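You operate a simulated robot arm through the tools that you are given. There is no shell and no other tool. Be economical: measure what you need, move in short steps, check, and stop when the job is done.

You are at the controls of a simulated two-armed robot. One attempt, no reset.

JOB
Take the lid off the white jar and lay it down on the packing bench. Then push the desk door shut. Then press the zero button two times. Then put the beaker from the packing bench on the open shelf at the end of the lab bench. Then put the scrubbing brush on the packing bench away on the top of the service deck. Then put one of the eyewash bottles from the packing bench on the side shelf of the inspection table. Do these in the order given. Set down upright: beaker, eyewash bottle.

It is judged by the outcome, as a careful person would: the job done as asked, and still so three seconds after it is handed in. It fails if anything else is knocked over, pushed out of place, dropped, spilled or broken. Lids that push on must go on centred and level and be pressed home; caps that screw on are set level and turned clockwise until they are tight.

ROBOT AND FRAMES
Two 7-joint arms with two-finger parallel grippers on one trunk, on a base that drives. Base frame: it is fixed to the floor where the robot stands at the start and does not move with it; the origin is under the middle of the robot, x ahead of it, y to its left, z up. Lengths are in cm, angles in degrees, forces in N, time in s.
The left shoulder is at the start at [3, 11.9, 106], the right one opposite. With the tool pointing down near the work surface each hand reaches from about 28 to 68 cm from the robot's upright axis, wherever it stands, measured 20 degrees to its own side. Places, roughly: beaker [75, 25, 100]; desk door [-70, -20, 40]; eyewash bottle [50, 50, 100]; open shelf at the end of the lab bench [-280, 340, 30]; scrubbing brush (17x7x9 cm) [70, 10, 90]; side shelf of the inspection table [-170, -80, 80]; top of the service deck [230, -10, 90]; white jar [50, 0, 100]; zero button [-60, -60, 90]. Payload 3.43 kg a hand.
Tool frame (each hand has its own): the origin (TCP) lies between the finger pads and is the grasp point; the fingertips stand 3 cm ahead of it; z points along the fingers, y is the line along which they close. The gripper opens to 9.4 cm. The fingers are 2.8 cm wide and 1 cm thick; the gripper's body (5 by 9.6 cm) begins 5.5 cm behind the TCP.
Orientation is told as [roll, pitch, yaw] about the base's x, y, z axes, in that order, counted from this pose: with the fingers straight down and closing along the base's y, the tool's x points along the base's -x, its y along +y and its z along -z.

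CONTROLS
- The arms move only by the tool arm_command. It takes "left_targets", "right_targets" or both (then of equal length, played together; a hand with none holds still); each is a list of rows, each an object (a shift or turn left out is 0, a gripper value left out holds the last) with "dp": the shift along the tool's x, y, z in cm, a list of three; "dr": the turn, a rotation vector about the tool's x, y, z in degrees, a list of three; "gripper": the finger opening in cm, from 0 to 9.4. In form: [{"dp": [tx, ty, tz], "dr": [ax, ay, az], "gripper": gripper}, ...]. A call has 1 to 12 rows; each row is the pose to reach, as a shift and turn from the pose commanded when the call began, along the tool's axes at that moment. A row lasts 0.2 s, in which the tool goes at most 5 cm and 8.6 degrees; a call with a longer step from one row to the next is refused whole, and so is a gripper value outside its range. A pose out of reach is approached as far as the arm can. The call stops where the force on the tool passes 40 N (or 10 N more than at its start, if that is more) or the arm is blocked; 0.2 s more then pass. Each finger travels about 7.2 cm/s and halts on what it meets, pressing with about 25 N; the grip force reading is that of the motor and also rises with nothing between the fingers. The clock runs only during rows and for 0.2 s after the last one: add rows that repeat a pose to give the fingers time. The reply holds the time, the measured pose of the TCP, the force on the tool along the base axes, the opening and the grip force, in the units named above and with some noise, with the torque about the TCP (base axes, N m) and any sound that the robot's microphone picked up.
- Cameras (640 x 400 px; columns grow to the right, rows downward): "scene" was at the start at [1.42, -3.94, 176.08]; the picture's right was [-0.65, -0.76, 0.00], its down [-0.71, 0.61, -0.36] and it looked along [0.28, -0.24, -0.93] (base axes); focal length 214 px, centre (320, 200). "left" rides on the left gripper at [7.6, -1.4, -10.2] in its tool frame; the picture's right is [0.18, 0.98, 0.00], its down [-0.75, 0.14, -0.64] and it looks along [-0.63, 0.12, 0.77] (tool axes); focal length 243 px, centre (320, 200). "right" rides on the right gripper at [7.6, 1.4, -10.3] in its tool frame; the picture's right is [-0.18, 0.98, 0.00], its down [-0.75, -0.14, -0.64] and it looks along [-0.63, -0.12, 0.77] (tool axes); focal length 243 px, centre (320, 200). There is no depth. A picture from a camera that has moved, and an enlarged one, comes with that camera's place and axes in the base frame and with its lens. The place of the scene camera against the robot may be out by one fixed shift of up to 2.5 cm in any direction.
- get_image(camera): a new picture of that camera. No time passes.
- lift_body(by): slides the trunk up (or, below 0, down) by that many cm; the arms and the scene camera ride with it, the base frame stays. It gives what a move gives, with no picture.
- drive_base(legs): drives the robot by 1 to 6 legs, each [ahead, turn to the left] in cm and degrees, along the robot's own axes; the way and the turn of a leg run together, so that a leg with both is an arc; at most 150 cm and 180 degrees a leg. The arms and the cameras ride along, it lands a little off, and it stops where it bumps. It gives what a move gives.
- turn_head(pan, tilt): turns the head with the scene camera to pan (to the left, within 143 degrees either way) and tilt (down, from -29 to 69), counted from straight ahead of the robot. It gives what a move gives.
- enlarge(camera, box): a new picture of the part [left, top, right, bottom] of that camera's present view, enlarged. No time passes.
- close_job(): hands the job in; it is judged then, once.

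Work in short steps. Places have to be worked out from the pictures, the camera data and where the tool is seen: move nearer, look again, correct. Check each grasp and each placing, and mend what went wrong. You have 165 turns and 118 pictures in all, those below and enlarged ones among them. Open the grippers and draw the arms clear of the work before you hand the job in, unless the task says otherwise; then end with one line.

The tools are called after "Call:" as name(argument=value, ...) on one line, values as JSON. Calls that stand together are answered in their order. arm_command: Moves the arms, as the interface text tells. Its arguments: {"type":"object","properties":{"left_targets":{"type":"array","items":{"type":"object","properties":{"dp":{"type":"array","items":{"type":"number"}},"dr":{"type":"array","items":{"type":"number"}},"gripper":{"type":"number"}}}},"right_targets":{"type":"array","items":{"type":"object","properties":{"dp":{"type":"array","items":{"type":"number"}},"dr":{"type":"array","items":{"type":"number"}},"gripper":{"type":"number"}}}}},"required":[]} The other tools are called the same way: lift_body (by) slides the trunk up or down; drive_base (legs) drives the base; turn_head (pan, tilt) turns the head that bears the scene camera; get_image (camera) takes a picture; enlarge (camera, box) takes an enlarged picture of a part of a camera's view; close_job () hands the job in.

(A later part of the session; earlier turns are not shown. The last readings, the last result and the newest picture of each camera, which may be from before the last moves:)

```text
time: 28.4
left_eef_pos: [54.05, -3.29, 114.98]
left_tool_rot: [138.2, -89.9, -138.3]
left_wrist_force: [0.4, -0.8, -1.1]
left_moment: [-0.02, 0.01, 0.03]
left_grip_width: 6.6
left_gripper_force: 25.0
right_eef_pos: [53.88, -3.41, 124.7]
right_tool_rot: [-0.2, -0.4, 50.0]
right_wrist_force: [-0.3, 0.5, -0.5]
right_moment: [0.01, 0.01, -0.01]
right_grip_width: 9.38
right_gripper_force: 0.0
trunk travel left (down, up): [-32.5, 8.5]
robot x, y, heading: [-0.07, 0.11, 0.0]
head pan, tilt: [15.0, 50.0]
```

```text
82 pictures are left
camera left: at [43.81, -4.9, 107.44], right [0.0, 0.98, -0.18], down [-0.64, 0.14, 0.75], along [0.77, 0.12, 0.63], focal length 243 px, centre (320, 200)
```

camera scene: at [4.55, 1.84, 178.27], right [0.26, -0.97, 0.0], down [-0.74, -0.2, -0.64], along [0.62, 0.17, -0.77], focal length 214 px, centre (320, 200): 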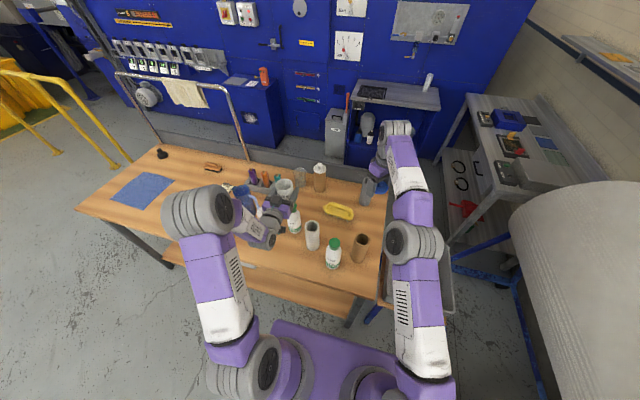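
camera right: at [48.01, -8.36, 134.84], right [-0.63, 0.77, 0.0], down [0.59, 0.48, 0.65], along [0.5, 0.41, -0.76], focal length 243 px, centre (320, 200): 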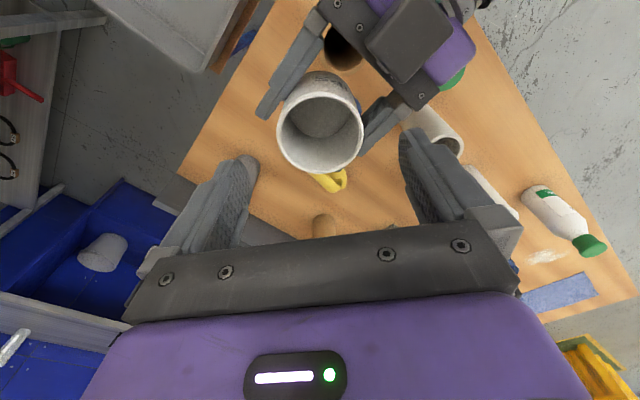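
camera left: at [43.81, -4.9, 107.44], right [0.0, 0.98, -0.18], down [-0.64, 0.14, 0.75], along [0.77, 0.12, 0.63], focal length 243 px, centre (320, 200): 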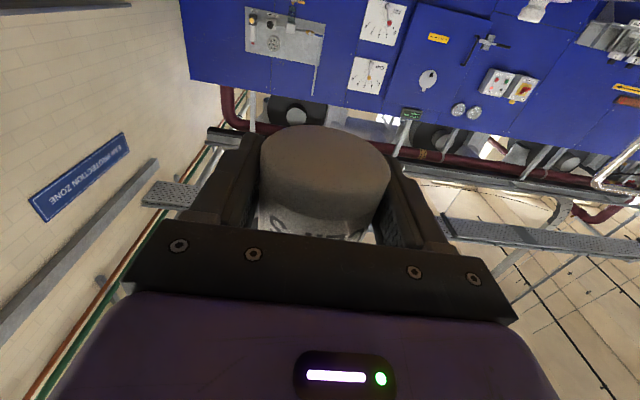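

Jar rim is at z≈118, centred under the right hand. I narrow the right gripper to 8, descend 4.8 and close around the rim.

Call:
arm_command(right_targets=[{"dp": [0, 0, 0], "gripper": 8}, {"dp": [0, 0, 2], "gripper": 8}, {"dp": [0, 0, 4]}, {"dp": [0, 0, 4.8]}, {"dp": [0, 0, 4.8], "gripper": 5.8}, {"dp": [0, 0, 4.8], "gripper": 5.8}, {"dp": [0, 0, 4.8], "gripper": 5.8}])

Call:
get_image(camera="right")

Call:
enlarge(camera="scene", box=[310, 150, 430, 225])

```text
time: 29.9
left_eef_pos: [54.22, -3.41, 114.9]
left_tool_rot: [146.4, -90.0, -146.3]
left_wrist_force: [6.8, -1.6, -1.1]
left_moment: [0.13, 0.35, -0.14]
left_grip_width: 6.58
left_gripper_force: 24.9
right_eef_pos: [54.01, -3.38, 119.91]
right_tool_rot: [-0.2, -0.3, 50.2]
right_wrist_force: [-6.4, 2.5, 0.7]
right_moment: [0.02, -0.01, 0.1]
right_grip_width: 6.08
right_gripper_force: 25.2
trunk travel left (down, up): [-32.5, 8.5]
robot x, y, heading: [-0.28, -0.14, -0.0]
head pan, tilt: [15.0, 50.0]
```

```text
81 pictures are left
camera right: at [48.06, -8.31, 130.0], right [-0.64, 0.77, 0.0], down [0.59, 0.49, 0.65], along [0.5, 0.41, -0.76], focal length 243 px, centre (320, 200)
```

right: 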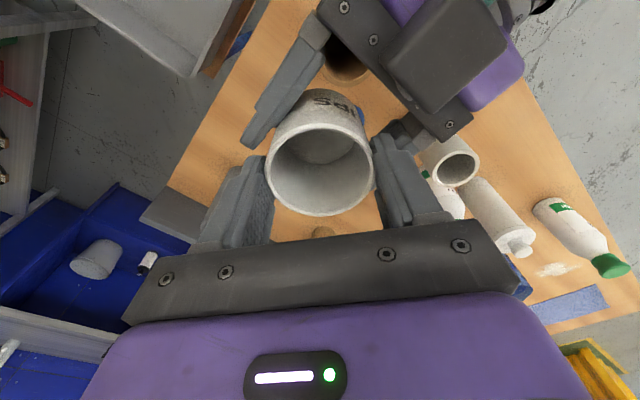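

```text
5.33 times, centred on (370, 188) of scene
camera zoom: at [4.61, 1.68, 178.27], right [0.26, -0.97, 0.0], down [-0.74, -0.2, -0.64], along [0.62, 0.17, -0.77], focal length 1144 px, centre (53, 267)
```

zoom: 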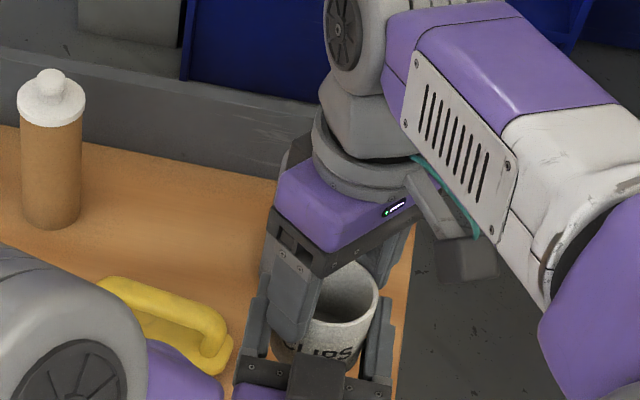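

The right hand holds the jar firmly. Left opens, right lifts the jar out, then the left hand moves away to the left.

Call:
arm_command(left_targets=[{"dp": [0, 0, 0], "gripper": 9.4}, {"dp": [0, 0, 0], "gripper": 9.4}, {"dp": [0, 0, 0]}, {"dp": [0, 0, 0]}, {"dp": [0, 0, 0]}, {"dp": [0.5, 3, 0]}, {"dp": [0.5, 7, 0]}, {"dp": [0, 11.5, 0]}, {"dp": [-1, 16, 0]}, {"dp": [-2, 20.5, 0]}, {"dp": [-3, 25, 0]}, {"dp": [-3, 29.5, 0]}], right_targets=[{"dp": [0, 0, 0]}, {"dp": [0, 0, 0]}, {"dp": [0, 0, -1.5]}, {"dp": [0, 0, -3.5]}, {"dp": [0, 0, -5]}, {"dp": [0, 0, -5]}, {"dp": [0, 0, -5]}, {"dp": [0, 0, -5]}, {"dp": [0, 0, -5]}, {"dp": [0, 0, -5]}, {"dp": [0, 0, -5]}, {"dp": [0, 0, -5]}])

Call:
get_image(camera="right")

```text
time: 32.5
left_eef_pos: [54.07, 26.28, 117.82]
left_tool_rot: [-47.1, -89.9, 46.9]
left_wrist_force: [0.3, -0.1, -0.8]
left_moment: [0.03, 0.02, -0.05]
left_grip_width: 9.39
left_gripper_force: 0.0
right_eef_pos: [53.87, -3.25, 124.78]
right_tool_rot: [-0.2, -0.4, 50.0]
right_wrist_force: [0.1, 0.2, -1.2]
right_moment: [0.0, -0.01, 0.0]
right_grip_width: 6.09
right_gripper_force: 24.9
trunk travel left (down, up): [-32.5, 8.5]
robot x, y, heading: [0.22, 0.01, -0.2]
head pan, tilt: [15.0, 50.0]
```

```text
79 pictures are left
camera right: at [48.04, -8.34, 135.01], right [-0.63, 0.77, 0.0], down [0.59, 0.49, 0.65], along [0.5, 0.41, -0.76], focal length 243 px, centre (320, 200)
```

right: 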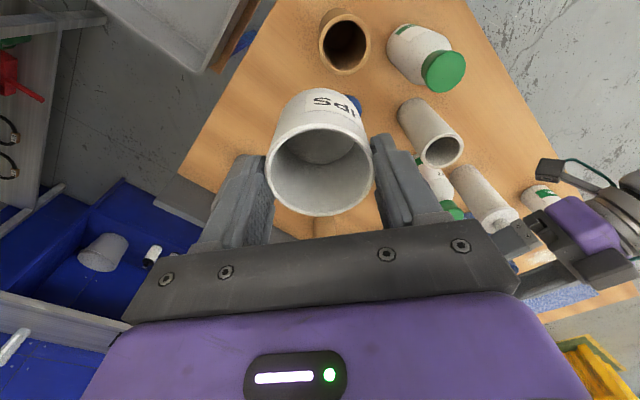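

Now I carry the jar back to its old place [60, -3.3] and lower it to just above the bench.

Call:
arm_command(right_targets=[{"dp": [-1.3, -1.5, 2]}, {"dp": [-2.6, -3, 4.5]}, {"dp": [-3.92, -4.67, 8]}, {"dp": [-3.92, -4.67, 12]}, {"dp": [-3.92, -4.67, 16]}, {"dp": [-3.92, -4.67, 20]}, {"dp": [-3.92, -4.67, 24]}, {"dp": [-3.92, -4.67, 28]}, {"dp": [-3.92, -4.67, 31]}])

Call:
get_image(camera="right")

```text
time: 34.5
left_eef_pos: [54.0, 26.13, 117.72]
left_tool_rot: [-6.0, -90.0, 5.9]
left_wrist_force: [0.2, 0.0, 0.4]
left_moment: [0.0, 0.0, -0.03]
left_grip_width: 9.4
left_gripper_force: 0.0
right_eef_pos: [60.19, -3.39, 93.7]
right_tool_rot: [-0.2, -0.3, 50.0]
right_wrist_force: [0.9, -0.1, -0.5]
right_moment: [-0.04, 0.0, -0.01]
right_grip_width: 6.08
right_gripper_force: 25.3
trunk travel left (down, up): [-32.5, 8.5]
robot x, y, heading: [0.23, -0.17, 0.0]
head pan, tilt: [15.0, 50.0]
```

```text
78 pictures are left
camera right: at [54.24, -8.35, 103.93], right [-0.63, 0.77, 0.0], down [0.59, 0.48, 0.65], along [0.5, 0.41, -0.76], focal length 243 px, centre (320, 200)
```

right: 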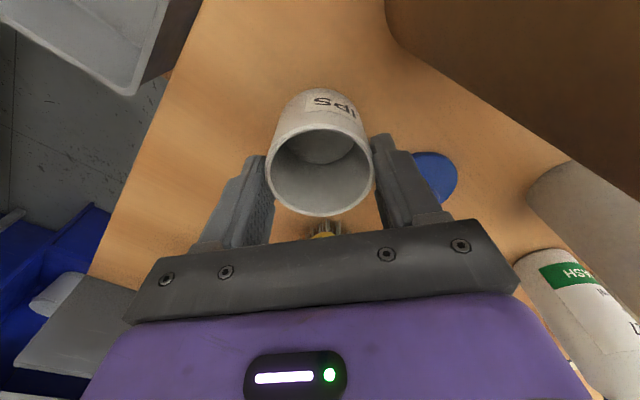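

Lower slowly to contact.

Call:
arm_command(right_targets=[{"dp": [0, 0, 0.4]}, {"dp": [0, 0, 0.8]}, {"dp": [0, 0, 1.2]}, {"dp": [0, 0, 1.5]}, {"dp": [0, 0, 1.8]}])

```text
time: 35.8
left_eef_pos: [54.09, 26.01, 117.81]
left_tool_rot: [-1.3, -89.9, 1.2]
left_wrist_force: [-0.5, 0.1, 0.8]
left_moment: [-0.04, 0.03, -0.02]
left_grip_width: 9.4
left_gripper_force: 0.0
right_eef_pos: [60.29, -3.39, 91.87]
right_tool_rot: [0.0, -0.1, 50.0]
right_wrist_force: [0.1, 0.6, -1.2]
right_moment: [0.0, 0.02, 0.02]
right_grip_width: 6.14
right_gripper_force: 13.9
trunk travel left (down, up): [-32.5, 8.5]
robot x, y, heading: [-0.23, 0.16, -0.1]
head pan, tilt: [15.0, 50.0]
```

The grip reading changed slightly; I look.

Call:
get_image(camera="right")

```text
77 pictures are left
camera right: at [54.27, -8.4, 101.97], right [-0.63, 0.77, 0.0], down [0.59, 0.49, 0.64], along [0.5, 0.41, -0.77], focal length 243 px, centre (320, 200)
```

right: 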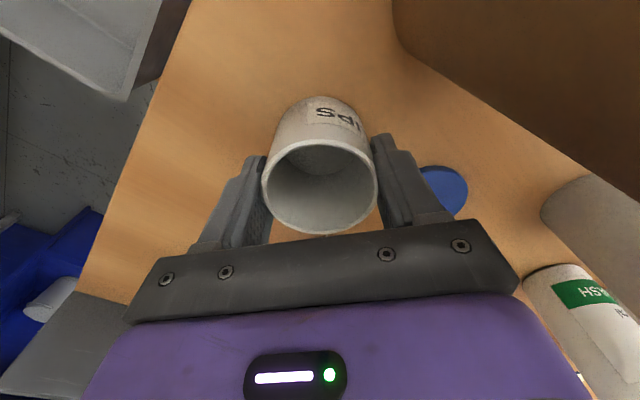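

The jar is on the bench (it shifted up in the grip). I release and lift away.

Call:
arm_command(right_targets=[{"dp": [0, 0, 0], "gripper": 7.6}, {"dp": [0, 0, 0], "gripper": 7.6}, {"dp": [0, 0, -3]}, {"dp": [0, 0, -7]}, {"dp": [0, 0, -11]}, {"dp": [0, 0, -15]}, {"dp": [0, 0, -19]}])

Call:
get_image(camera="right")

```text
time: 37.4
left_eef_pos: [53.95, 26.24, 117.9]
left_tool_rot: [-178.6, -90.0, 178.6]
left_wrist_force: [-0.2, 0.3, -0.5]
left_moment: [0.0, 0.01, 0.04]
left_grip_width: 9.38
left_gripper_force: 0.1
right_eef_pos: [60.11, -3.24, 111.06]
right_tool_rot: [-0.3, -0.4, 50.0]
right_wrist_force: [-0.5, -0.9, -0.8]
right_moment: [0.0, -0.02, -0.01]
right_grip_width: 7.62
right_gripper_force: 0.0
trunk travel left (down, up): [-32.5, 8.5]
robot x, y, heading: [0.21, -0.05, 0.0]
head pan, tilt: [15.0, 50.0]
```

```text
76 pictures are left
camera right: at [54.05, -8.27, 121.28], right [-0.63, 0.77, 0.0], down [0.59, 0.48, 0.65], along [0.5, 0.41, -0.76], focal length 243 px, centre (320, 200)
```

right: 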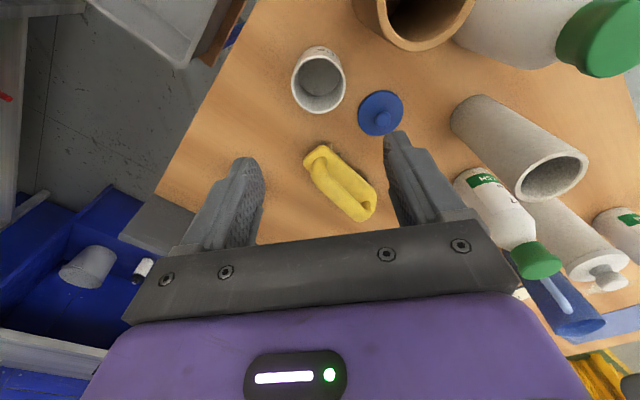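

Lid off, jar and lid on the bench. Now I fold both arms back for driving.

Call:
arm_command(right_targets=[{"dp": [2, 0, -3], "dr": [0, 0, 4]}, {"dp": [6, 0.5, -5], "dr": [0, 0, 8]}, {"dp": [10, 1, -6.5], "dr": [0, 0, 13]}, {"dp": [14, 1.7, -8], "dr": [0, 0, 18]}, {"dp": [18, 2.3, -9], "dr": [0, 0, 24]}, {"dp": [22, 3, -10], "dr": [0, 0, 30]}, {"dp": [26, 3.6, -11], "dr": [0, 0, 36]}, {"dp": [30, 4.2, -12], "dr": [0, 0, 42]}, {"dp": [34, 4.8, -13], "dr": [0, 0, 48]}, {"dp": [38, 5.4, -14], "dr": [0, 0, 50]}, {"dp": [40, 5.6, -14.5], "dr": [0, 0, 50]}], left_targets=[{"dp": [-1, 1, -1], "dr": [0, 8.2, 0]}, {"dp": [-2, 2, -2], "dr": [0, 16.4, 0]}, {"dp": [-3, 3, -4], "dr": [0, 24.6, 0]}, {"dp": [-4, 4, -6], "dr": [0, 32.8, 0]}, {"dp": [-5, 5, -8.5], "dr": [0, 41, 0]}, {"dp": [-6, 6, -11], "dr": [0, 49.2, 0]}, {"dp": [-7, 7, -13.5], "dr": [0, 57.4, 0]}, {"dp": [-8, 8, -16], "dr": [0, 65.6, 0]}, {"dp": [-9, 9, -18.5], "dr": [0, 73.8, 0]}, {"dp": [-10, 9, -21], "dr": [0, 82, 0]}, {"dp": [-11, 9, -24], "dr": [0, 90, 0]}])

Call:
turn_head(pan=-130, tilt=40)

Call:
get_image(camera="scene")

```text
time: 39.8
left_eef_pos: [30.07, 35.3, 129.2]
left_tool_rot: [0.0, 0.0, -0.1]
left_wrist_force: [0.1, -0.9, -0.3]
left_moment: [-0.02, 0.02, 0.02]
left_grip_width: 9.36
left_gripper_force: 0.1
right_eef_pos: [30.15, -30.49, 125.4]
right_tool_rot: [0.2, -0.4, 0.0]
right_wrist_force: [-0.1, 0.1, 0.1]
right_moment: [-0.05, -0.02, 0.0]
right_grip_width: 7.61
right_gripper_force: 0.0
trunk travel left (down, up): [-32.5, 8.5]
robot x, y, heading: [-0.08, 0.14, 0.0]
head pan, tilt: [15.0, 50.0]
```

```text
time: 42.0
left_eef_pos: [30.19, 35.18, 129.06]
left_tool_rot: [0.0, -0.1, 0.1]
left_wrist_force: [-0.2, 0.0, 0.9]
left_moment: [0.02, -0.01, 0.02]
left_grip_width: 9.38
left_gripper_force: 0.0
right_eef_pos: [30.17, -30.56, 125.24]
right_tool_rot: [0.1, -0.3, 0.0]
right_wrist_force: [0.6, 0.0, 0.7]
right_moment: [0.04, -0.02, -0.03]
right_grip_width: 7.6
right_gripper_force: 0.0
trunk travel left (down, up): [-32.5, 8.5]
robot x, y, heading: [-0.09, -0.22, -0.0]
head pan, tilt: [-130.0, 40.0]
```

```text
75 pictures are left
camera scene: at [-8.31, -6.82, 179.69], right [-0.77, 0.64, 0.0], down [0.41, 0.49, -0.77], along [-0.49, -0.59, -0.64], focal length 214 px, centre (320, 200)
```

scene: 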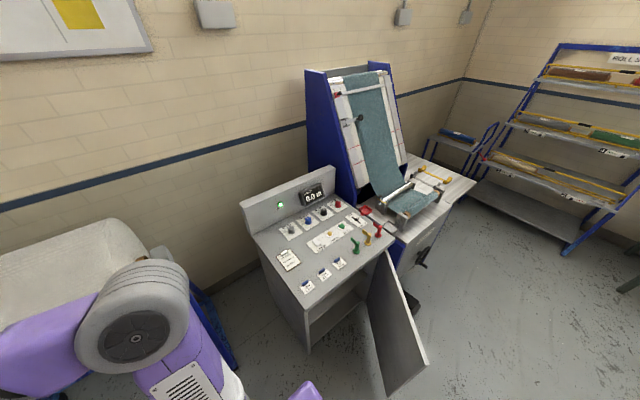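

I see the control desk with an open door. I enlarge it.

Call:
enlarge(camera="scene", box=[230, 160, 430, 290])

Call:
enlarge(camera="scene", box=[240, 230, 480, 400])

```text
3.08 times, centred on (330, 225) of scene
camera zoom: at [-8.31, -6.82, 179.69], right [-0.77, 0.64, 0.0], down [0.41, 0.49, -0.77], along [-0.49, -0.59, -0.64], focal length 660 px, centre (289, 123)
```

zoom: 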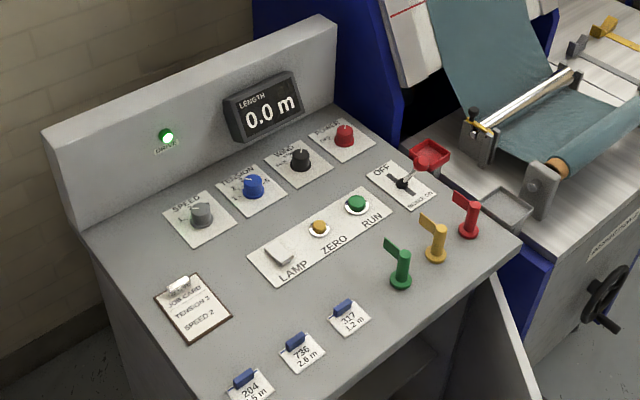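

```text
2.35 times, centred on (360, 315) of scene
camera zoom: at [-8.31, -6.82, 179.69], right [-0.77, 0.64, 0.0], down [0.41, 0.49, -0.77], along [-0.49, -0.59, -0.64], focal length 505 px, centre (226, -71)
```

zoom: 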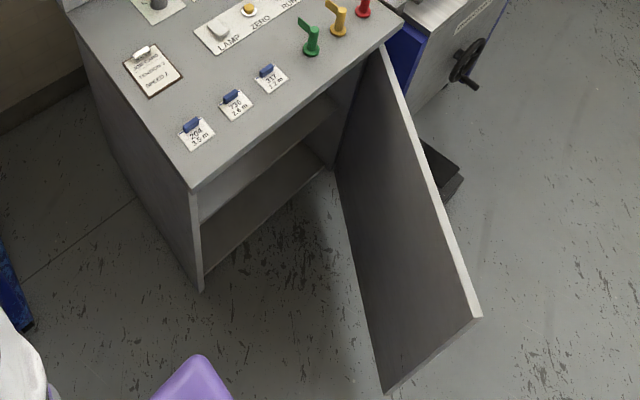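

Desk front runs along y≈-42 (x from -29 to -91); the door is hinged near [-91, -43], with its free edge at about [-57, 3], top z≈72, open about 53°. I back off 12 cm and turn right 150° in place.

Call:
drive_base(legs=[[-12, 0], [0, -150]])

Call:
turn_head(pan=-10, tilt=55)

Call:
get_image(camera="scene")

```text
time: 49.4
left_eef_pos: [-19.44, -45.82, 129.0]
left_tool_rot: [-0.1, -0.1, -148.7]
left_wrist_force: [-0.3, -0.2, 0.2]
left_moment: [-0.04, -0.02, 0.02]
left_grip_width: 9.39
left_gripper_force: 0.1
right_eef_pos: [-53.73, 10.35, 125.32]
right_tool_rot: [0.1, -0.3, -148.8]
right_wrist_force: [1.1, 0.0, 0.7]
right_moment: [-0.01, -0.01, 0.01]
right_grip_width: 7.6
right_gripper_force: 0.0
trunk travel left (down, up): [-32.5, 8.5]
robot x, y, heading: [-11.97, 0.12, -148.8]
head pan, tilt: [-130.0, 40.0]
```

```text
time: 51.4
left_eef_pos: [-19.36, -45.72, 129.12]
left_tool_rot: [0.0, -0.1, -148.7]
left_wrist_force: [0.3, -0.5, -0.2]
left_moment: [0.01, -0.01, 0.02]
left_grip_width: 9.39
left_gripper_force: 0.1
right_eef_pos: [-53.7, 10.41, 125.31]
right_tool_rot: [0.1, -0.2, -148.7]
right_wrist_force: [-0.3, 0.6, -0.2]
right_moment: [-0.02, -0.03, -0.01]
right_grip_width: 7.6
right_gripper_force: 0.1
trunk travel left (down, up): [-32.5, 8.5]
robot x, y, heading: [-11.95, 0.02, -148.7]
head pan, tilt: [-10.0, 55.0]
```

```text
72 pictures are left
camera scene: at [-16.04, -1.37, 177.62], right [-0.36, 0.93, 0.0], down [0.76, 0.3, -0.57], along [-0.53, -0.21, -0.82], focal length 214 px, centre (320, 200)
```

scene: 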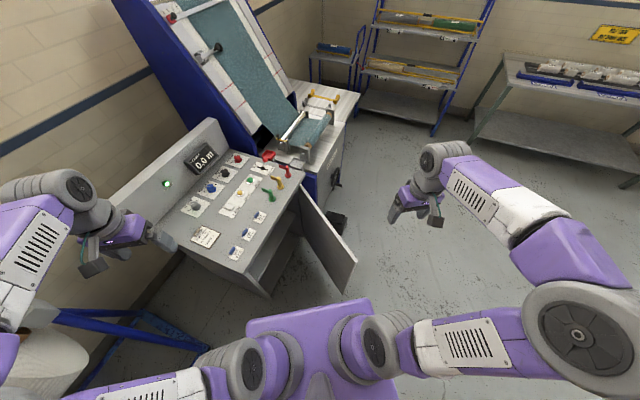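

I enlarge the door/desk area to measure.

Call:
enlarge(camera="scene", box=[180, 140, 380, 310])

Call:
get_image(camera="right")

```text
2.35 times, centred on (280, 225) of scene
camera zoom: at [-16.04, -1.37, 177.62], right [-0.36, 0.93, 0.0], down [0.76, 0.3, -0.57], along [-0.53, -0.21, -0.82], focal length 505 px, centre (414, 141)
```

zoom: 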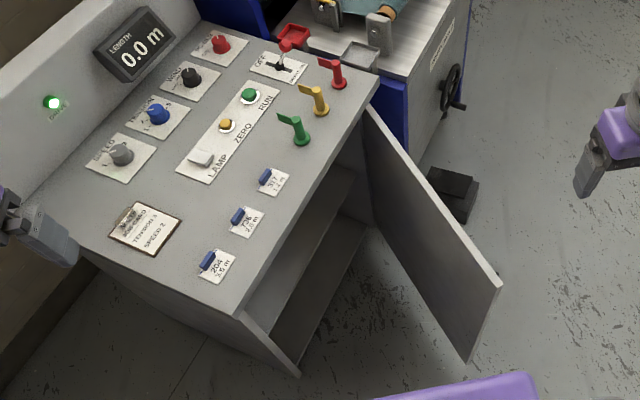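

```text
70 pictures are left
camera right: at [-46.35, 13.12, 135.45], right [0.35, -0.94, 0.0], down [-0.71, -0.27, 0.65], along [-0.6, -0.23, -0.76], focal length 243 px, centre (320, 200)
```

right: 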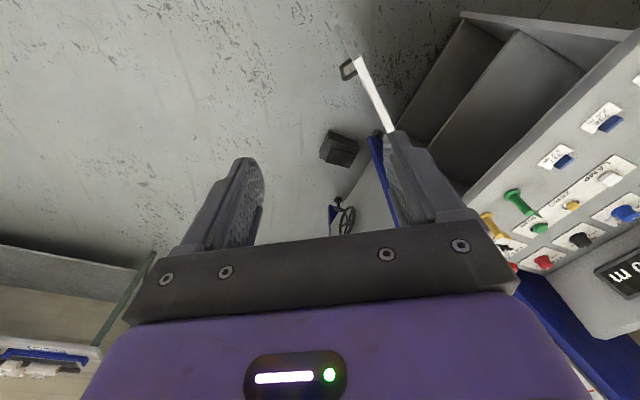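

Door's free top corner is at about [-53, 2, 79], swung open ~55°, handle on its far (outer) face. I lower the trunk 15 cm and bring the closed right hand over to the outer side, at [-66, -6].

Call:
lift_body(by=-15)

Call:
arm_command(right_targets=[{"dp": [-4, 1.6, 0], "gripper": 0}, {"dp": [-8, 3.2, 0], "gripper": 0}, {"dp": [-12, 4.8, 0]}, {"dp": [-16, 6.4, 2]}, {"dp": [-19, 7.6, 5]}, {"dp": [-19, 7.6, 9]}, {"dp": [-19, 7.6, 13]}])

Call:
get_image(camera="right")

Call:
get_image(camera="scene")

```text
time: 53.1
left_eef_pos: [-19.54, -45.76, 114.01]
left_tool_rot: [0.0, 0.0, -148.7]
left_wrist_force: [0.1, -0.3, -0.4]
left_moment: [-0.02, 0.02, 0.01]
left_grip_width: 9.38
left_gripper_force: 0.1
right_eef_pos: [-53.65, 10.37, 110.35]
right_tool_rot: [0.0, -0.3, -148.6]
right_wrist_force: [-0.4, 0.4, -0.1]
right_moment: [-0.01, -0.02, 0.0]
right_grip_width: 7.61
right_gripper_force: 0.2
trunk travel left (down, up): [-17.5, 23.5]
robot x, y, heading: [-12.03, -0.11, -148.9]
head pan, tilt: [-10.0, 55.0]
```

```text
time: 54.8
left_eef_pos: [-19.48, -45.83, 114.06]
left_tool_rot: [-0.1, 0.0, -148.6]
left_wrist_force: [0.2, -0.3, -0.3]
left_moment: [0.0, 0.0, 0.0]
left_grip_width: 9.4
left_gripper_force: 0.1
right_eef_pos: [-66.03, -6.24, 97.32]
right_tool_rot: [0.0, -0.2, -148.7]
right_wrist_force: [-1.4, 0.1, -0.5]
right_moment: [0.03, -0.02, -0.01]
right_grip_width: 0.0
right_gripper_force: 24.7
trunk travel left (down, up): [-17.5, 23.5]
robot x, y, heading: [-12.3, 0.24, -148.7]
head pan, tilt: [-10.0, 55.0]
```

```text
69 pictures are left
camera right: at [-58.72, -3.51, 107.43], right [0.35, -0.94, 0.0], down [-0.71, -0.27, 0.65], along [-0.6, -0.23, -0.76], focal length 243 px, centre (320, 200)
```

right: 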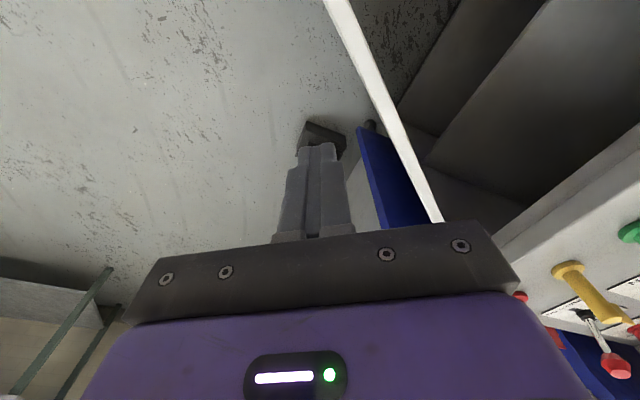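

```text
68 pictures are left
camera scene: at [-16.11, -1.41, 162.62], right [-0.36, 0.93, 0.0], down [0.76, 0.3, -0.57], along [-0.53, -0.21, -0.82], focal length 214 px, centre (320, 200)
```

scene: 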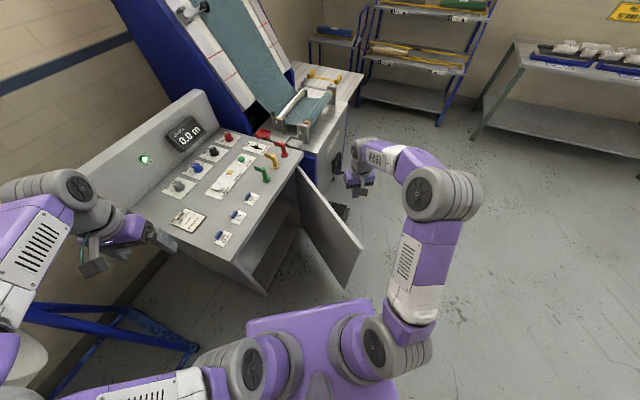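

The closed fingers are ~5 cm outside the door. I lower them 20 cm so they sit behind its top edge.

Call:
arm_command(right_targets=[{"dp": [0, 0, 4]}, {"dp": [0, 0, 8]}, {"dp": [0, 0, 12]}, {"dp": [0, 0, 16]}, {"dp": [0, 0, 20]}])

Call:
get_image(camera="right")

Call:
enlarge(camera="scene", box=[240, 120, 400, 300])

```text
time: 56.0
left_eef_pos: [-19.39, -45.73, 114.13]
left_tool_rot: [0.0, 0.0, -148.7]
left_wrist_force: [0.1, -0.5, -0.6]
left_moment: [0.01, -0.03, 0.02]
left_grip_width: 9.42
left_gripper_force: 0.2
right_eef_pos: [-66.12, -6.31, 77.57]
right_tool_rot: [0.2, -0.4, -148.7]
right_wrist_force: [-0.1, -0.5, -1.1]
right_moment: [0.0, -0.02, 0.0]
right_grip_width: 0.0
right_gripper_force: 24.9
trunk travel left (down, up): [-17.5, 23.5]
robot x, y, heading: [-12.2, -0.17, -148.6]
head pan, tilt: [-10.0, 55.0]
```

```text
67 pictures are left
camera right: at [-58.82, -3.44, 87.66], right [0.35, -0.94, 0.0], down [-0.71, -0.27, 0.65], along [-0.6, -0.23, -0.76], focal length 243 px, centre (320, 200)
```

right: 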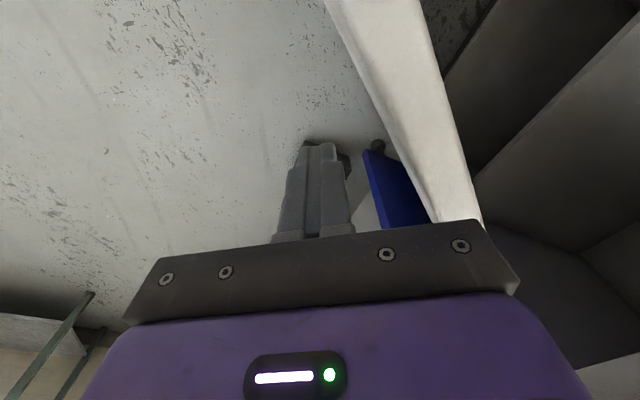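

```text
2.22 times, centred on (320, 210) of scene
camera zoom: at [-16.11, -1.4, 162.62], right [-0.36, 0.93, 0.0], down [0.76, 0.3, -0.57], along [-0.53, -0.21, -0.82], focal length 477 px, centre (320, 178)
```

zoom: 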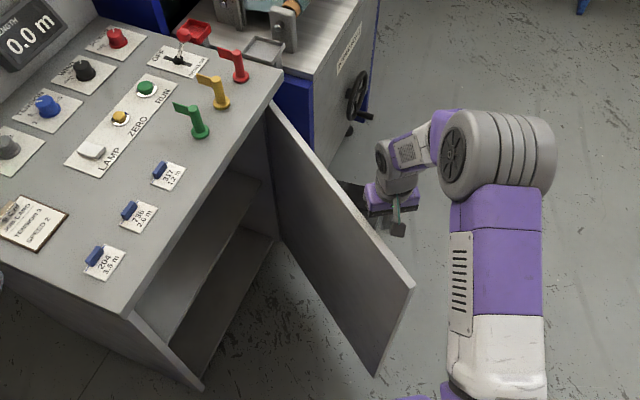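

Fingers sit behind the door. I now push along the door's arc slowly.

Call:
arm_command(right_targets=[{"dp": [0.9, 1.5, 0]}, {"dp": [1.7, 2.9, 0]}, {"dp": [2.4, 4.4, 0]}, {"dp": [3.05, 5.95, 0]}, {"dp": [3.6, 7.5, 0]}, {"dp": [4.04, 9.13, 0]}, {"dp": [4.5, 10.8, 0]}, {"dp": [4.84, 12.43, 0]}, {"dp": [5.1, 14.1, 0]}, {"dp": [5.28, 15.74, 0]}, {"dp": [5.4, 17.4, 0]}, {"dp": [5.5, 19, 0]}])

Call:
enlarge(camera="scene", box=[200, 120, 400, 300])

```text
time: 58.5
left_eef_pos: [-19.39, -45.75, 114.05]
left_tool_rot: [0.0, 0.0, -148.6]
left_wrist_force: [0.4, 0.3, 1.0]
left_moment: [0.02, 0.02, -0.04]
left_grip_width: 9.4
left_gripper_force: 0.1
right_eef_pos: [-51.51, -19.61, 77.29]
right_tool_rot: [0.0, -0.4, -148.7]
right_wrist_force: [0.2, -0.5, -0.8]
right_moment: [0.03, -0.02, 0.0]
right_grip_width: 0.0
right_gripper_force: 25.5
trunk travel left (down, up): [-17.5, 23.5]
robot x, y, heading: [-12.41, -0.01, -148.8]
head pan, tilt: [-10.0, 55.0]
```

```text
2.22 times, centred on (300, 210) of scene
camera zoom: at [-16.01, -1.4, 162.62], right [-0.36, 0.93, 0.0], down [0.76, 0.3, -0.57], along [-0.53, -0.21, -0.82], focal length 477 px, centre (364, 178)
```

zoom: 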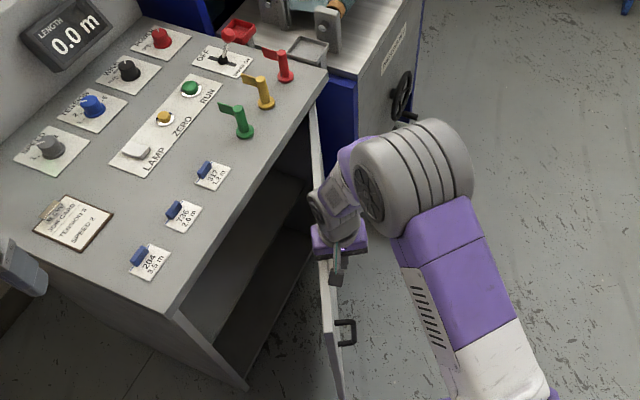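

The door is moving well. I continue the arc to ~12° and check clearance to the desk top.

Call:
arm_command(right_targets=[{"dp": [-0.1, 1.7, 0]}, {"dp": [-0.19, 3.39, 0]}, {"dp": [-0.4, 5.1, 0]}, {"dp": [-0.61, 6.77, 0]}, {"dp": [-0.95, 8.4, 0]}, {"dp": [-1.28, 10, 0]}, {"dp": [-1.7, 11.6, 0]}, {"dp": [-2.18, 13.2, 0]}])

Call:
enlarge(camera="scene", box=[200, 120, 400, 300])

Call:
get_image(camera="right")

```text
time: 60.4
left_eef_pos: [-19.54, -45.86, 114.12]
left_tool_rot: [-0.1, 0.0, -148.6]
left_wrist_force: [0.3, -0.1, -1.4]
left_moment: [0.03, 0.0, 0.0]
left_grip_width: 9.41
left_gripper_force: 0.1
right_eef_pos: [-46.43, -32.01, 77.58]
right_tool_rot: [0.1, -0.4, -148.7]
right_wrist_force: [-0.3, 0.1, -1.0]
right_moment: [0.01, 0.01, 0.04]
right_grip_width: 0.01
right_gripper_force: 24.9
trunk travel left (down, up): [-17.5, 23.5]
robot x, y, heading: [-11.93, 0.11, -148.5]
head pan, tilt: [-10.0, 55.0]
```

```text
2.22 times, centred on (300, 210) of scene
camera zoom: at [-16.03, -1.41, 162.62], right [-0.36, 0.93, 0.0], down [0.76, 0.3, -0.57], along [-0.53, -0.21, -0.82], focal length 477 px, centre (364, 178)
```

zoom: 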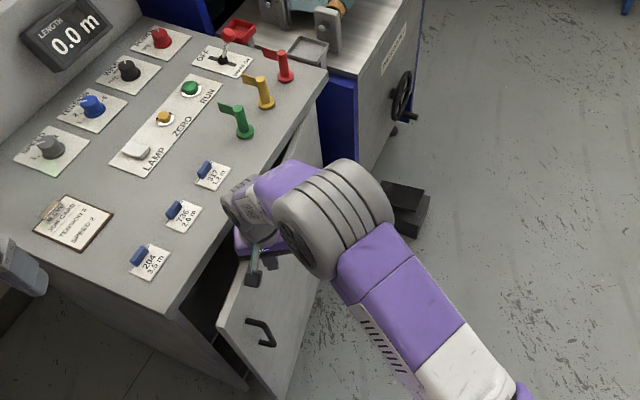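

```text
63 pictures are left
camera right: at [-39.13, -29.24, 87.7], right [0.35, -0.94, 0.0], down [-0.71, -0.27, 0.65], along [-0.6, -0.23, -0.76], focal length 243 px, centre (320, 200)
```

right: 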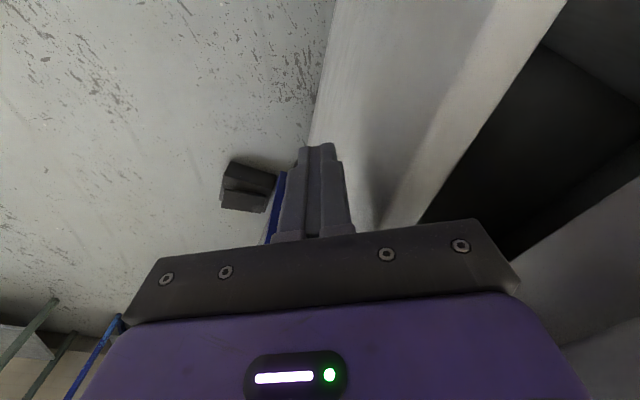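

Door is still ~15–20° open and the palm would soon meet the desk top. I back off a little and tilt the fingers 60° toward the desk, lower down.

Call:
arm_command(right_targets=[{"dp": [0.8, -1.3, 0], "dr": [-6.4, -3.9, 0]}, {"dp": [1.56, -2.56, 0], "dr": [-12.8, -7.8, 0]}, {"dp": [2.3, -3.8, 1], "dr": [-19.2, -11.7, 0]}, {"dp": [2.6, -4.3, 3], "dr": [-25.6, -15.6, 0]}, {"dp": [2.6, -4.3, 5], "dr": [-32, -19.5, 0]}, {"dp": [2.6, -4.3, 7], "dr": [-38.4, -23.4, 0]}, {"dp": [2.6, -4.3, 9], "dr": [-44.8, -27.3, 0]}, {"dp": [2.6, -4.3, 11], "dr": [-51.2, -31.2, 0]}])

Call:
enlarge(camera="scene", box=[200, 120, 400, 300])

Call:
get_image(camera="right")

```text
time: 62.1
left_eef_pos: [-19.34, -45.74, 114.08]
left_tool_rot: [0.0, 0.0, -148.7]
left_wrist_force: [-0.4, 0.5, 0.7]
left_moment: [-0.01, -0.04, -0.01]
left_grip_width: 9.41
left_gripper_force: 0.1
right_eef_pos: [-46.57, -27.06, 66.49]
right_tool_rot: [56.3, -27.2, -163.4]
right_wrist_force: [0.5, 1.1, -0.3]
right_moment: [-0.03, -0.01, 0.03]
right_grip_width: 0.0
right_gripper_force: 24.7
trunk travel left (down, up): [-17.5, 23.5]
robot x, y, heading: [-12.07, 0.09, -148.5]
head pan, tilt: [-10.0, 55.0]
```

```text
2.22 times, centred on (300, 210) of scene
camera zoom: at [-16.08, -1.32, 162.62], right [-0.36, 0.93, 0.0], down [0.76, 0.3, -0.57], along [-0.53, -0.21, -0.82], focal length 477 px, centre (364, 178)
```

zoom: 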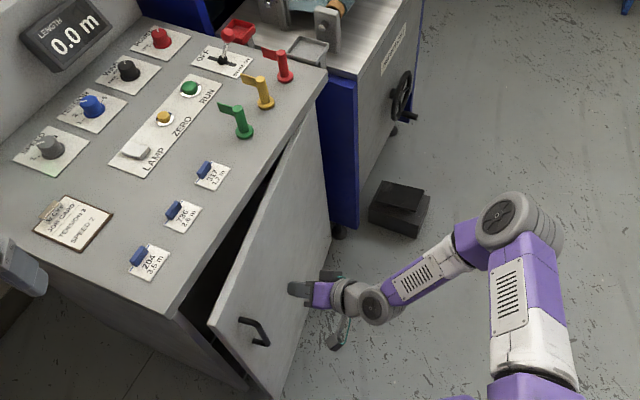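

```text
61 pictures are left
camera right: at [-39.24, -16.88, 69.11], right [0.36, -0.46, 0.81], down [-0.71, 0.43, 0.56], along [-0.6, -0.78, -0.18], focal length 243 px, centre (320, 200)
```

right: 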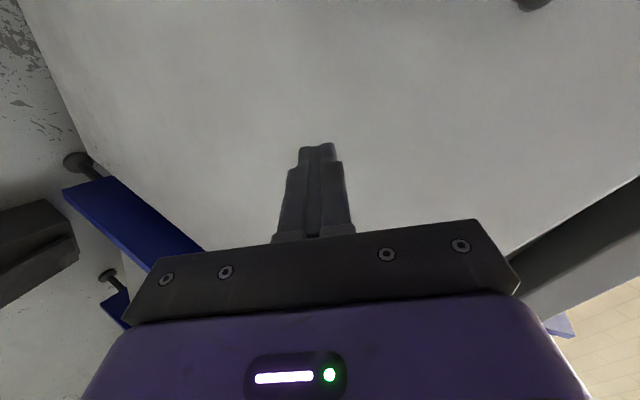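

The fingertips now lead clearly against the door face. I push straight toward the desk until it stops.

Call:
arm_command(right_targets=[{"dp": [-0.39, 0.64, 1.3]}, {"dp": [-0.78, 1.28, 2.6]}, {"dp": [-1.17, 1.92, 3.9]}, {"dp": [-1.56, 2.56, 5.2]}, {"dp": [-1.95, 3.2, 6.5]}, {"dp": [-2.34, 3.84, 7.8]}, {"dp": [-2.7, 4.5, 9.1]}, {"dp": [-3.1, 5.1, 10.4]}, {"dp": [-3.4, 5.6, 11.3]}, {"dp": [-3.7, 6.0, 12.2]}, {"dp": [-3.95, 6.5, 13.1]}, {"dp": [-4.2, 6.9, 14]}])

Call:
enlarge(camera="scene", box=[200, 120, 400, 300])

```text
time: 63.9
left_eef_pos: [-19.56, -45.7, 114.13]
left_tool_rot: [0.1, -0.1, -148.8]
left_wrist_force: [0.3, 0.1, -0.9]
left_moment: [0.03, -0.01, 0.0]
left_grip_width: 9.39
left_gripper_force: 0.2
right_eef_pos: [-46.57, -38.49, 66.52]
right_tool_rot: [56.0, -27.0, -162.9]
right_wrist_force: [3.1, 13.8, 10.7]
right_moment: [-0.25, 0.03, 0.02]
right_grip_width: 0.01
right_gripper_force: 25.2
trunk travel left (down, up): [-17.5, 23.5]
robot x, y, heading: [-11.86, -0.16, -148.9]
head pan, tilt: [-10.0, 55.0]
stopped in row 8 (right hand): the force on the tool passed its limit at 51 N (the readings are from after the stop); the commanded pose is now the measured one
```

```text
2.22 times, centred on (300, 210) of scene
camera zoom: at [-16.01, -1.25, 162.64], right [-0.36, 0.93, 0.0], down [0.76, 0.3, -0.57], along [-0.53, -0.21, -0.82], focal length 477 px, centre (364, 178)
```

zoom: 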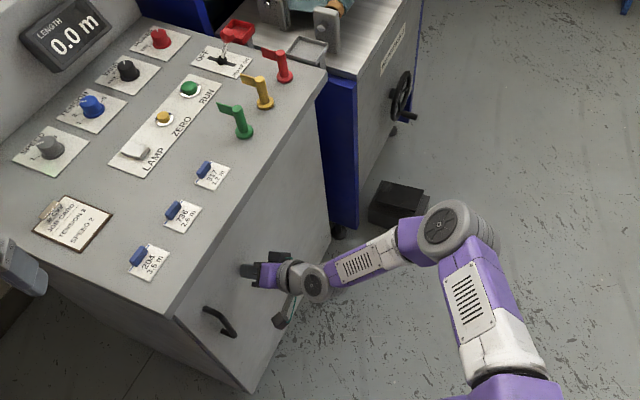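

The door is flush shut. I withdraw the hand, untilting and rising.

Call:
arm_command(right_targets=[{"dp": [1.05, -1.7, -3.5]}, {"dp": [2.1, -3.4, -6.9]}, {"dp": [2.9, -4.5, -10.5], "dr": [6.4, 3.9, 0]}, {"dp": [1.9, -2.9, -12], "dr": [12.8, 7.8, 0]}, {"dp": [0.9, -1.3, -13], "dr": [19.2, 11.7, 0]}, {"dp": [-0.2, 0.4, -14], "dr": [25.6, 15.6, 0]}, {"dp": [-1.4, 2.4, -15.5], "dr": [32, 19.5, 0]}, {"dp": [-2.6, 4.4, -17], "dr": [38.4, 23.4, 0]}, {"dp": [-3.8, 6.4, -18.5], "dr": [44.8, 27.3, 0]}, {"dp": [-5, 8.4, -20], "dr": [51.2, 31.2, 0]}])

Call:
get_image(camera="scene")

```text
time: 66.1
left_eef_pos: [-19.42, -45.77, 114.02]
left_tool_rot: [0.0, 0.0, -148.8]
left_wrist_force: [1.0, 0.1, -0.9]
left_moment: [-0.01, 0.03, 0.02]
left_grip_width: 9.4
left_gripper_force: 0.1
right_eef_pos: [-46.65, -26.18, 84.86]
right_tool_rot: [-0.1, -0.3, -148.7]
right_wrist_force: [0.7, 0.3, 0.5]
right_moment: [-0.03, 0.01, 0.0]
right_grip_width: 0.0
right_gripper_force: 25.5
trunk travel left (down, up): [-17.5, 23.5]
robot x, y, heading: [-12.15, 0.1, -149.0]
head pan, tilt: [-10.0, 55.0]
```

```text
59 pictures are left
camera scene: at [-16.01, -1.38, 162.62], right [-0.36, 0.93, 0.0], down [0.76, 0.3, -0.57], along [-0.53, -0.21, -0.82], focal length 214 px, centre (320, 200)
```

scene: 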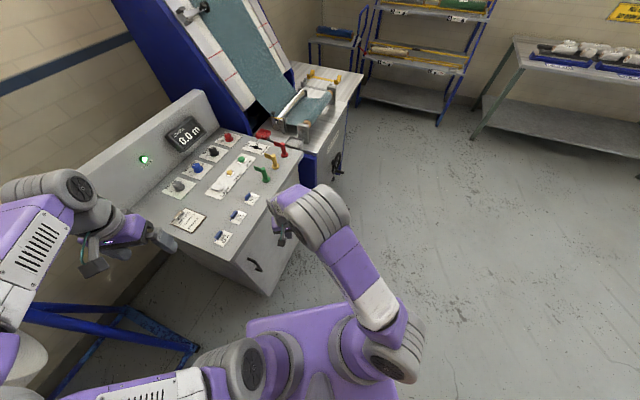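

Door stays shut. I fold the right hand back, raise the trunk and drive in front of the desk.

Call:
arm_command(right_targets=[{"dp": [0, 0, -4]}, {"dp": [1, -3, -7]}, {"dp": [2.5, -7, -9]}, {"dp": [4, -11, -11]}, {"dp": [5.5, -15, -13]}, {"dp": [7, -19, -15]}, {"dp": [8.5, -23, -17]}, {"dp": [10, -27, -19]}, {"dp": [11.5, -31, -21]}, {"dp": [13, -34.9, -23]}, {"dp": [13, -34.9, -25]}])

Call:
lift_body(by=15)

Call:
drive_base(legs=[[0, -31.3], [46, 0], [0, 90], [4, 0]])

Call:
turn_head(pan=0, tilt=50)

Call:
get_image(camera="scene")

```text
time: 68.5
left_eef_pos: [-19.45, -45.82, 114.06]
left_tool_rot: [0.0, 0.0, -148.7]
left_wrist_force: [-1.0, 0.0, 0.2]
left_moment: [0.0, 0.0, 0.01]
left_grip_width: 9.42
left_gripper_force: 0.0
right_eef_pos: [-53.43, 10.51, 109.87]
right_tool_rot: [0.0, -0.1, -148.5]
right_wrist_force: [0.3, -0.4, -0.7]
right_moment: [0.01, 0.04, 0.02]
right_grip_width: 0.0
right_gripper_force: 24.2
trunk travel left (down, up): [-17.5, 23.5]
robot x, y, heading: [-12.38, -0.09, -148.9]
head pan, tilt: [-10.0, 55.0]
```

```text
time: 70.3
left_eef_pos: [-19.42, -45.77, 129.01]
left_tool_rot: [0.0, 0.0, -148.9]
left_wrist_force: [0.4, -0.8, 0.0]
left_moment: [0.0, 0.02, -0.01]
left_grip_width: 9.39
left_gripper_force: 0.2
right_eef_pos: [-53.49, 10.47, 124.86]
right_tool_rot: [0.0, -0.2, -148.5]
right_wrist_force: [-0.2, 0.1, -0.1]
right_moment: [0.03, 0.02, 0.02]
right_grip_width: 0.0
right_gripper_force: 24.9
trunk travel left (down, up): [-32.5, 8.5]
robot x, y, heading: [-12.13, -0.09, -148.9]
head pan, tilt: [-10.0, 55.0]
```

```text
time: 78.9
left_eef_pos: [-23.25, -34.38, 129.08]
left_tool_rot: [0.0, -0.1, -90.5]
left_wrist_force: [0.6, -0.7, 0.1]
left_moment: [0.01, -0.02, -0.03]
left_grip_width: 9.4
left_gripper_force: 0.2
right_eef_pos: [-89.06, -33.52, 124.88]
right_tool_rot: [0.0, -0.1, -90.4]
right_wrist_force: [-0.4, -0.4, 0.4]
right_moment: [0.02, 0.02, 0.01]
right_grip_width: 0.0
right_gripper_force: 25.2
trunk travel left (down, up): [-32.5, 8.5]
robot x, y, heading: [-58.24, -4.02, -90.4]
head pan, tilt: [-10.0, 55.0]
```

```text
time: 79.6
left_eef_pos: [-23.28, -34.38, 129.12]
left_tool_rot: [0.0, 0.1, -90.4]
left_wrist_force: [0.6, -0.2, -0.8]
left_moment: [-0.01, 0.0, 0.0]
left_grip_width: 9.42
left_gripper_force: 0.1
right_eef_pos: [-89.02, -33.66, 125.01]
right_tool_rot: [0.1, -0.2, -90.4]
right_wrist_force: [-0.3, -0.3, -0.2]
right_moment: [0.01, 0.02, 0.03]
right_grip_width: 0.0
right_gripper_force: 25.3
trunk travel left (down, up): [-32.5, 8.5]
robot x, y, heading: [-58.6, -3.79, -90.7]
head pan, tilt: [0.0, 50.0]
```

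```text
58 pictures are left
camera scene: at [-58.1, -8.94, 178.27], right [-1.0, 0.01, 0.0], down [0.01, 0.77, -0.64], along [-0.01, -0.64, -0.77], focal length 214 px, centre (320, 200)
```

scene: 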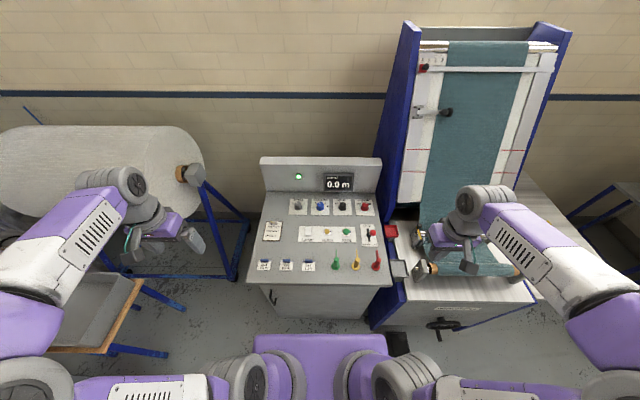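

Amber ZERO button is at about [-62, -65, 87]. I bring the closed right hand above it.

Call:
arm_command(right_targets=[{"dp": [-3, 2.7, 0]}, {"dp": [-6, 5.4, 0]}, {"dp": [-9, 8.1, 1]}, {"dp": [-12, 10.8, 2]}, {"dp": [-15, 13.5, 4]}, {"dp": [-18, 16.2, 6]}, {"dp": [-21, 18.9, 8]}, {"dp": [-24, 21.6, 10]}, {"dp": [-27, 24.3, 12]}, {"dp": [-30, 26.5, 14]}, {"dp": [-31, 27.2, 16]}])

Call:
get_image(camera="right")

```text
time: 82.0
left_eef_pos: [-23.3, -34.38, 129.09]
left_tool_rot: [0.0, -0.1, -90.5]
left_wrist_force: [-0.4, -0.2, -0.9]
left_moment: [0.03, -0.01, -0.01]
left_grip_width: 9.4
left_gripper_force: 0.0
right_eef_pos: [-61.76, -64.96, 108.84]
right_tool_rot: [0.0, -0.1, -90.4]
right_wrist_force: [-0.1, -0.2, 0.6]
right_moment: [-0.02, 0.02, 0.0]
right_grip_width: 0.0
right_gripper_force: 24.5
trunk travel left (down, up): [-32.5, 8.5]
robot x, y, heading: [-58.21, -3.98, -90.7]
head pan, tilt: [0.0, 50.0]
```

```text
57 pictures are left
camera right: at [-60.25, -57.38, 119.07], right [0.98, -0.19, 0.0], down [-0.15, -0.75, 0.64], along [-0.12, -0.63, -0.76], focal length 243 px, centre (320, 200)
```

right: 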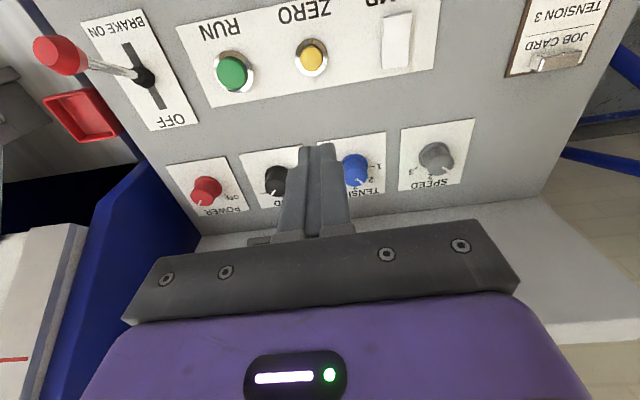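

ZERO lies at about [-62.1, -62.3]. I shift 2.6 cm toward the front and descend to TCP z≈98, then re-check.

Call:
arm_command(right_targets=[{"dp": [1.3, -0.2, 2]}, {"dp": [2.65, -0.35, 5]}, {"dp": [2.65, -0.35, 8]}, {"dp": [2.65, -0.35, 10.8]}])

Call:
get_image(camera="right")

Call:
enlarge(camera="scene", box=[270, 160, 390, 280])

```text
time: 83.0
left_eef_pos: [-23.27, -34.38, 129.01]
left_tool_rot: [0.0, 0.0, -90.5]
left_wrist_force: [-0.3, 0.2, -0.2]
left_moment: [0.01, 0.01, 0.0]
left_grip_width: 9.38
left_gripper_force: 0.0
right_eef_pos: [-62.55, -62.18, 98.19]
right_tool_rot: [0.0, -0.2, -90.4]
right_wrist_force: [-1.0, 0.8, 0.0]
right_moment: [-0.04, 0.02, 0.01]
right_grip_width: 0.0
right_gripper_force: 24.6
trunk travel left (down, up): [-32.5, 8.5]
robot x, y, heading: [-58.82, -4.19, -90.9]
head pan, tilt: [0.0, 50.0]
```

```text
56 pictures are left
camera right: at [-60.94, -54.64, 108.34], right [0.98, -0.19, 0.0], down [-0.15, -0.75, 0.65], along [-0.12, -0.63, -0.76], focal length 243 px, centre (320, 200)
```

right: 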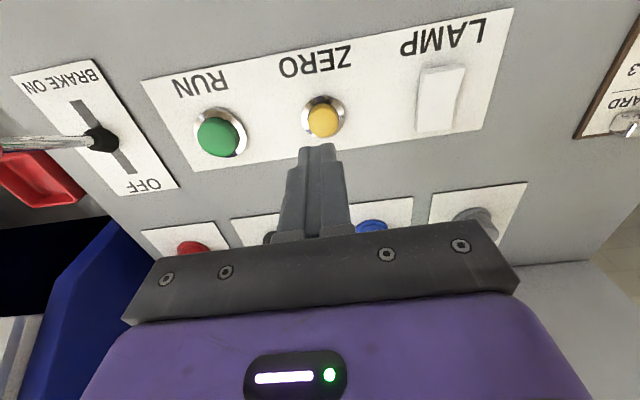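

```text
3.33 times, centred on (330, 220) of scene
camera zoom: at [-58.1, -8.95, 178.27], right [-1.0, 0.01, 0.0], down [0.01, 0.77, -0.64], along [-0.01, -0.64, -0.77], focal length 715 px, centre (287, 133)
```

zoom: 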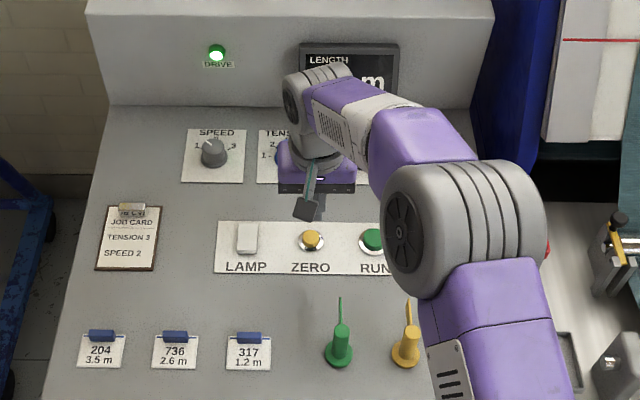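

Button top triangulates to [-62.05, -62.0, 90.0]. I align and press with small steps, then lift.

Call:
arm_command(right_targets=[{"dp": [0.15, 0.5, 2]}, {"dp": [0.15, 0.5, 4]}, {"dp": [0.15, 0.5, 4.8]}, {"dp": [0.15, 0.5, 5.2]}, {"dp": [0.15, 0.5, 5.5]}])

Call:
get_image(camera="right")

```text
time: 84.2
left_eef_pos: [-23.16, -34.36, 129.08]
left_tool_rot: [0.0, 0.0, -90.3]
left_wrist_force: [-0.6, 0.0, 0.0]
left_moment: [0.01, -0.01, -0.01]
left_grip_width: 9.4
left_gripper_force: 0.1
right_eef_pos: [-61.86, -62.17, 92.86]
right_tool_rot: [0.0, -0.3, -90.4]
right_wrist_force: [1.2, 0.4, 0.1]
right_moment: [-0.01, -0.01, -0.02]
right_grip_width: 0.02
right_gripper_force: 25.5
trunk travel left (down, up): [-32.5, 8.5]
robot x, y, heading: [-58.3, -4.17, -90.3]
head pan, tilt: [0.0, 50.0]
```

```text
54 pictures are left
camera right: at [-60.31, -54.54, 102.94], right [0.98, -0.19, 0.0], down [-0.15, -0.75, 0.65], along [-0.12, -0.63, -0.76], focal length 243 px, centre (320, 200)
```

right: 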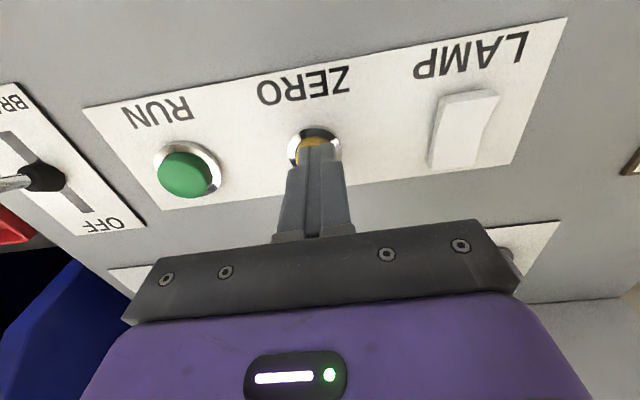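

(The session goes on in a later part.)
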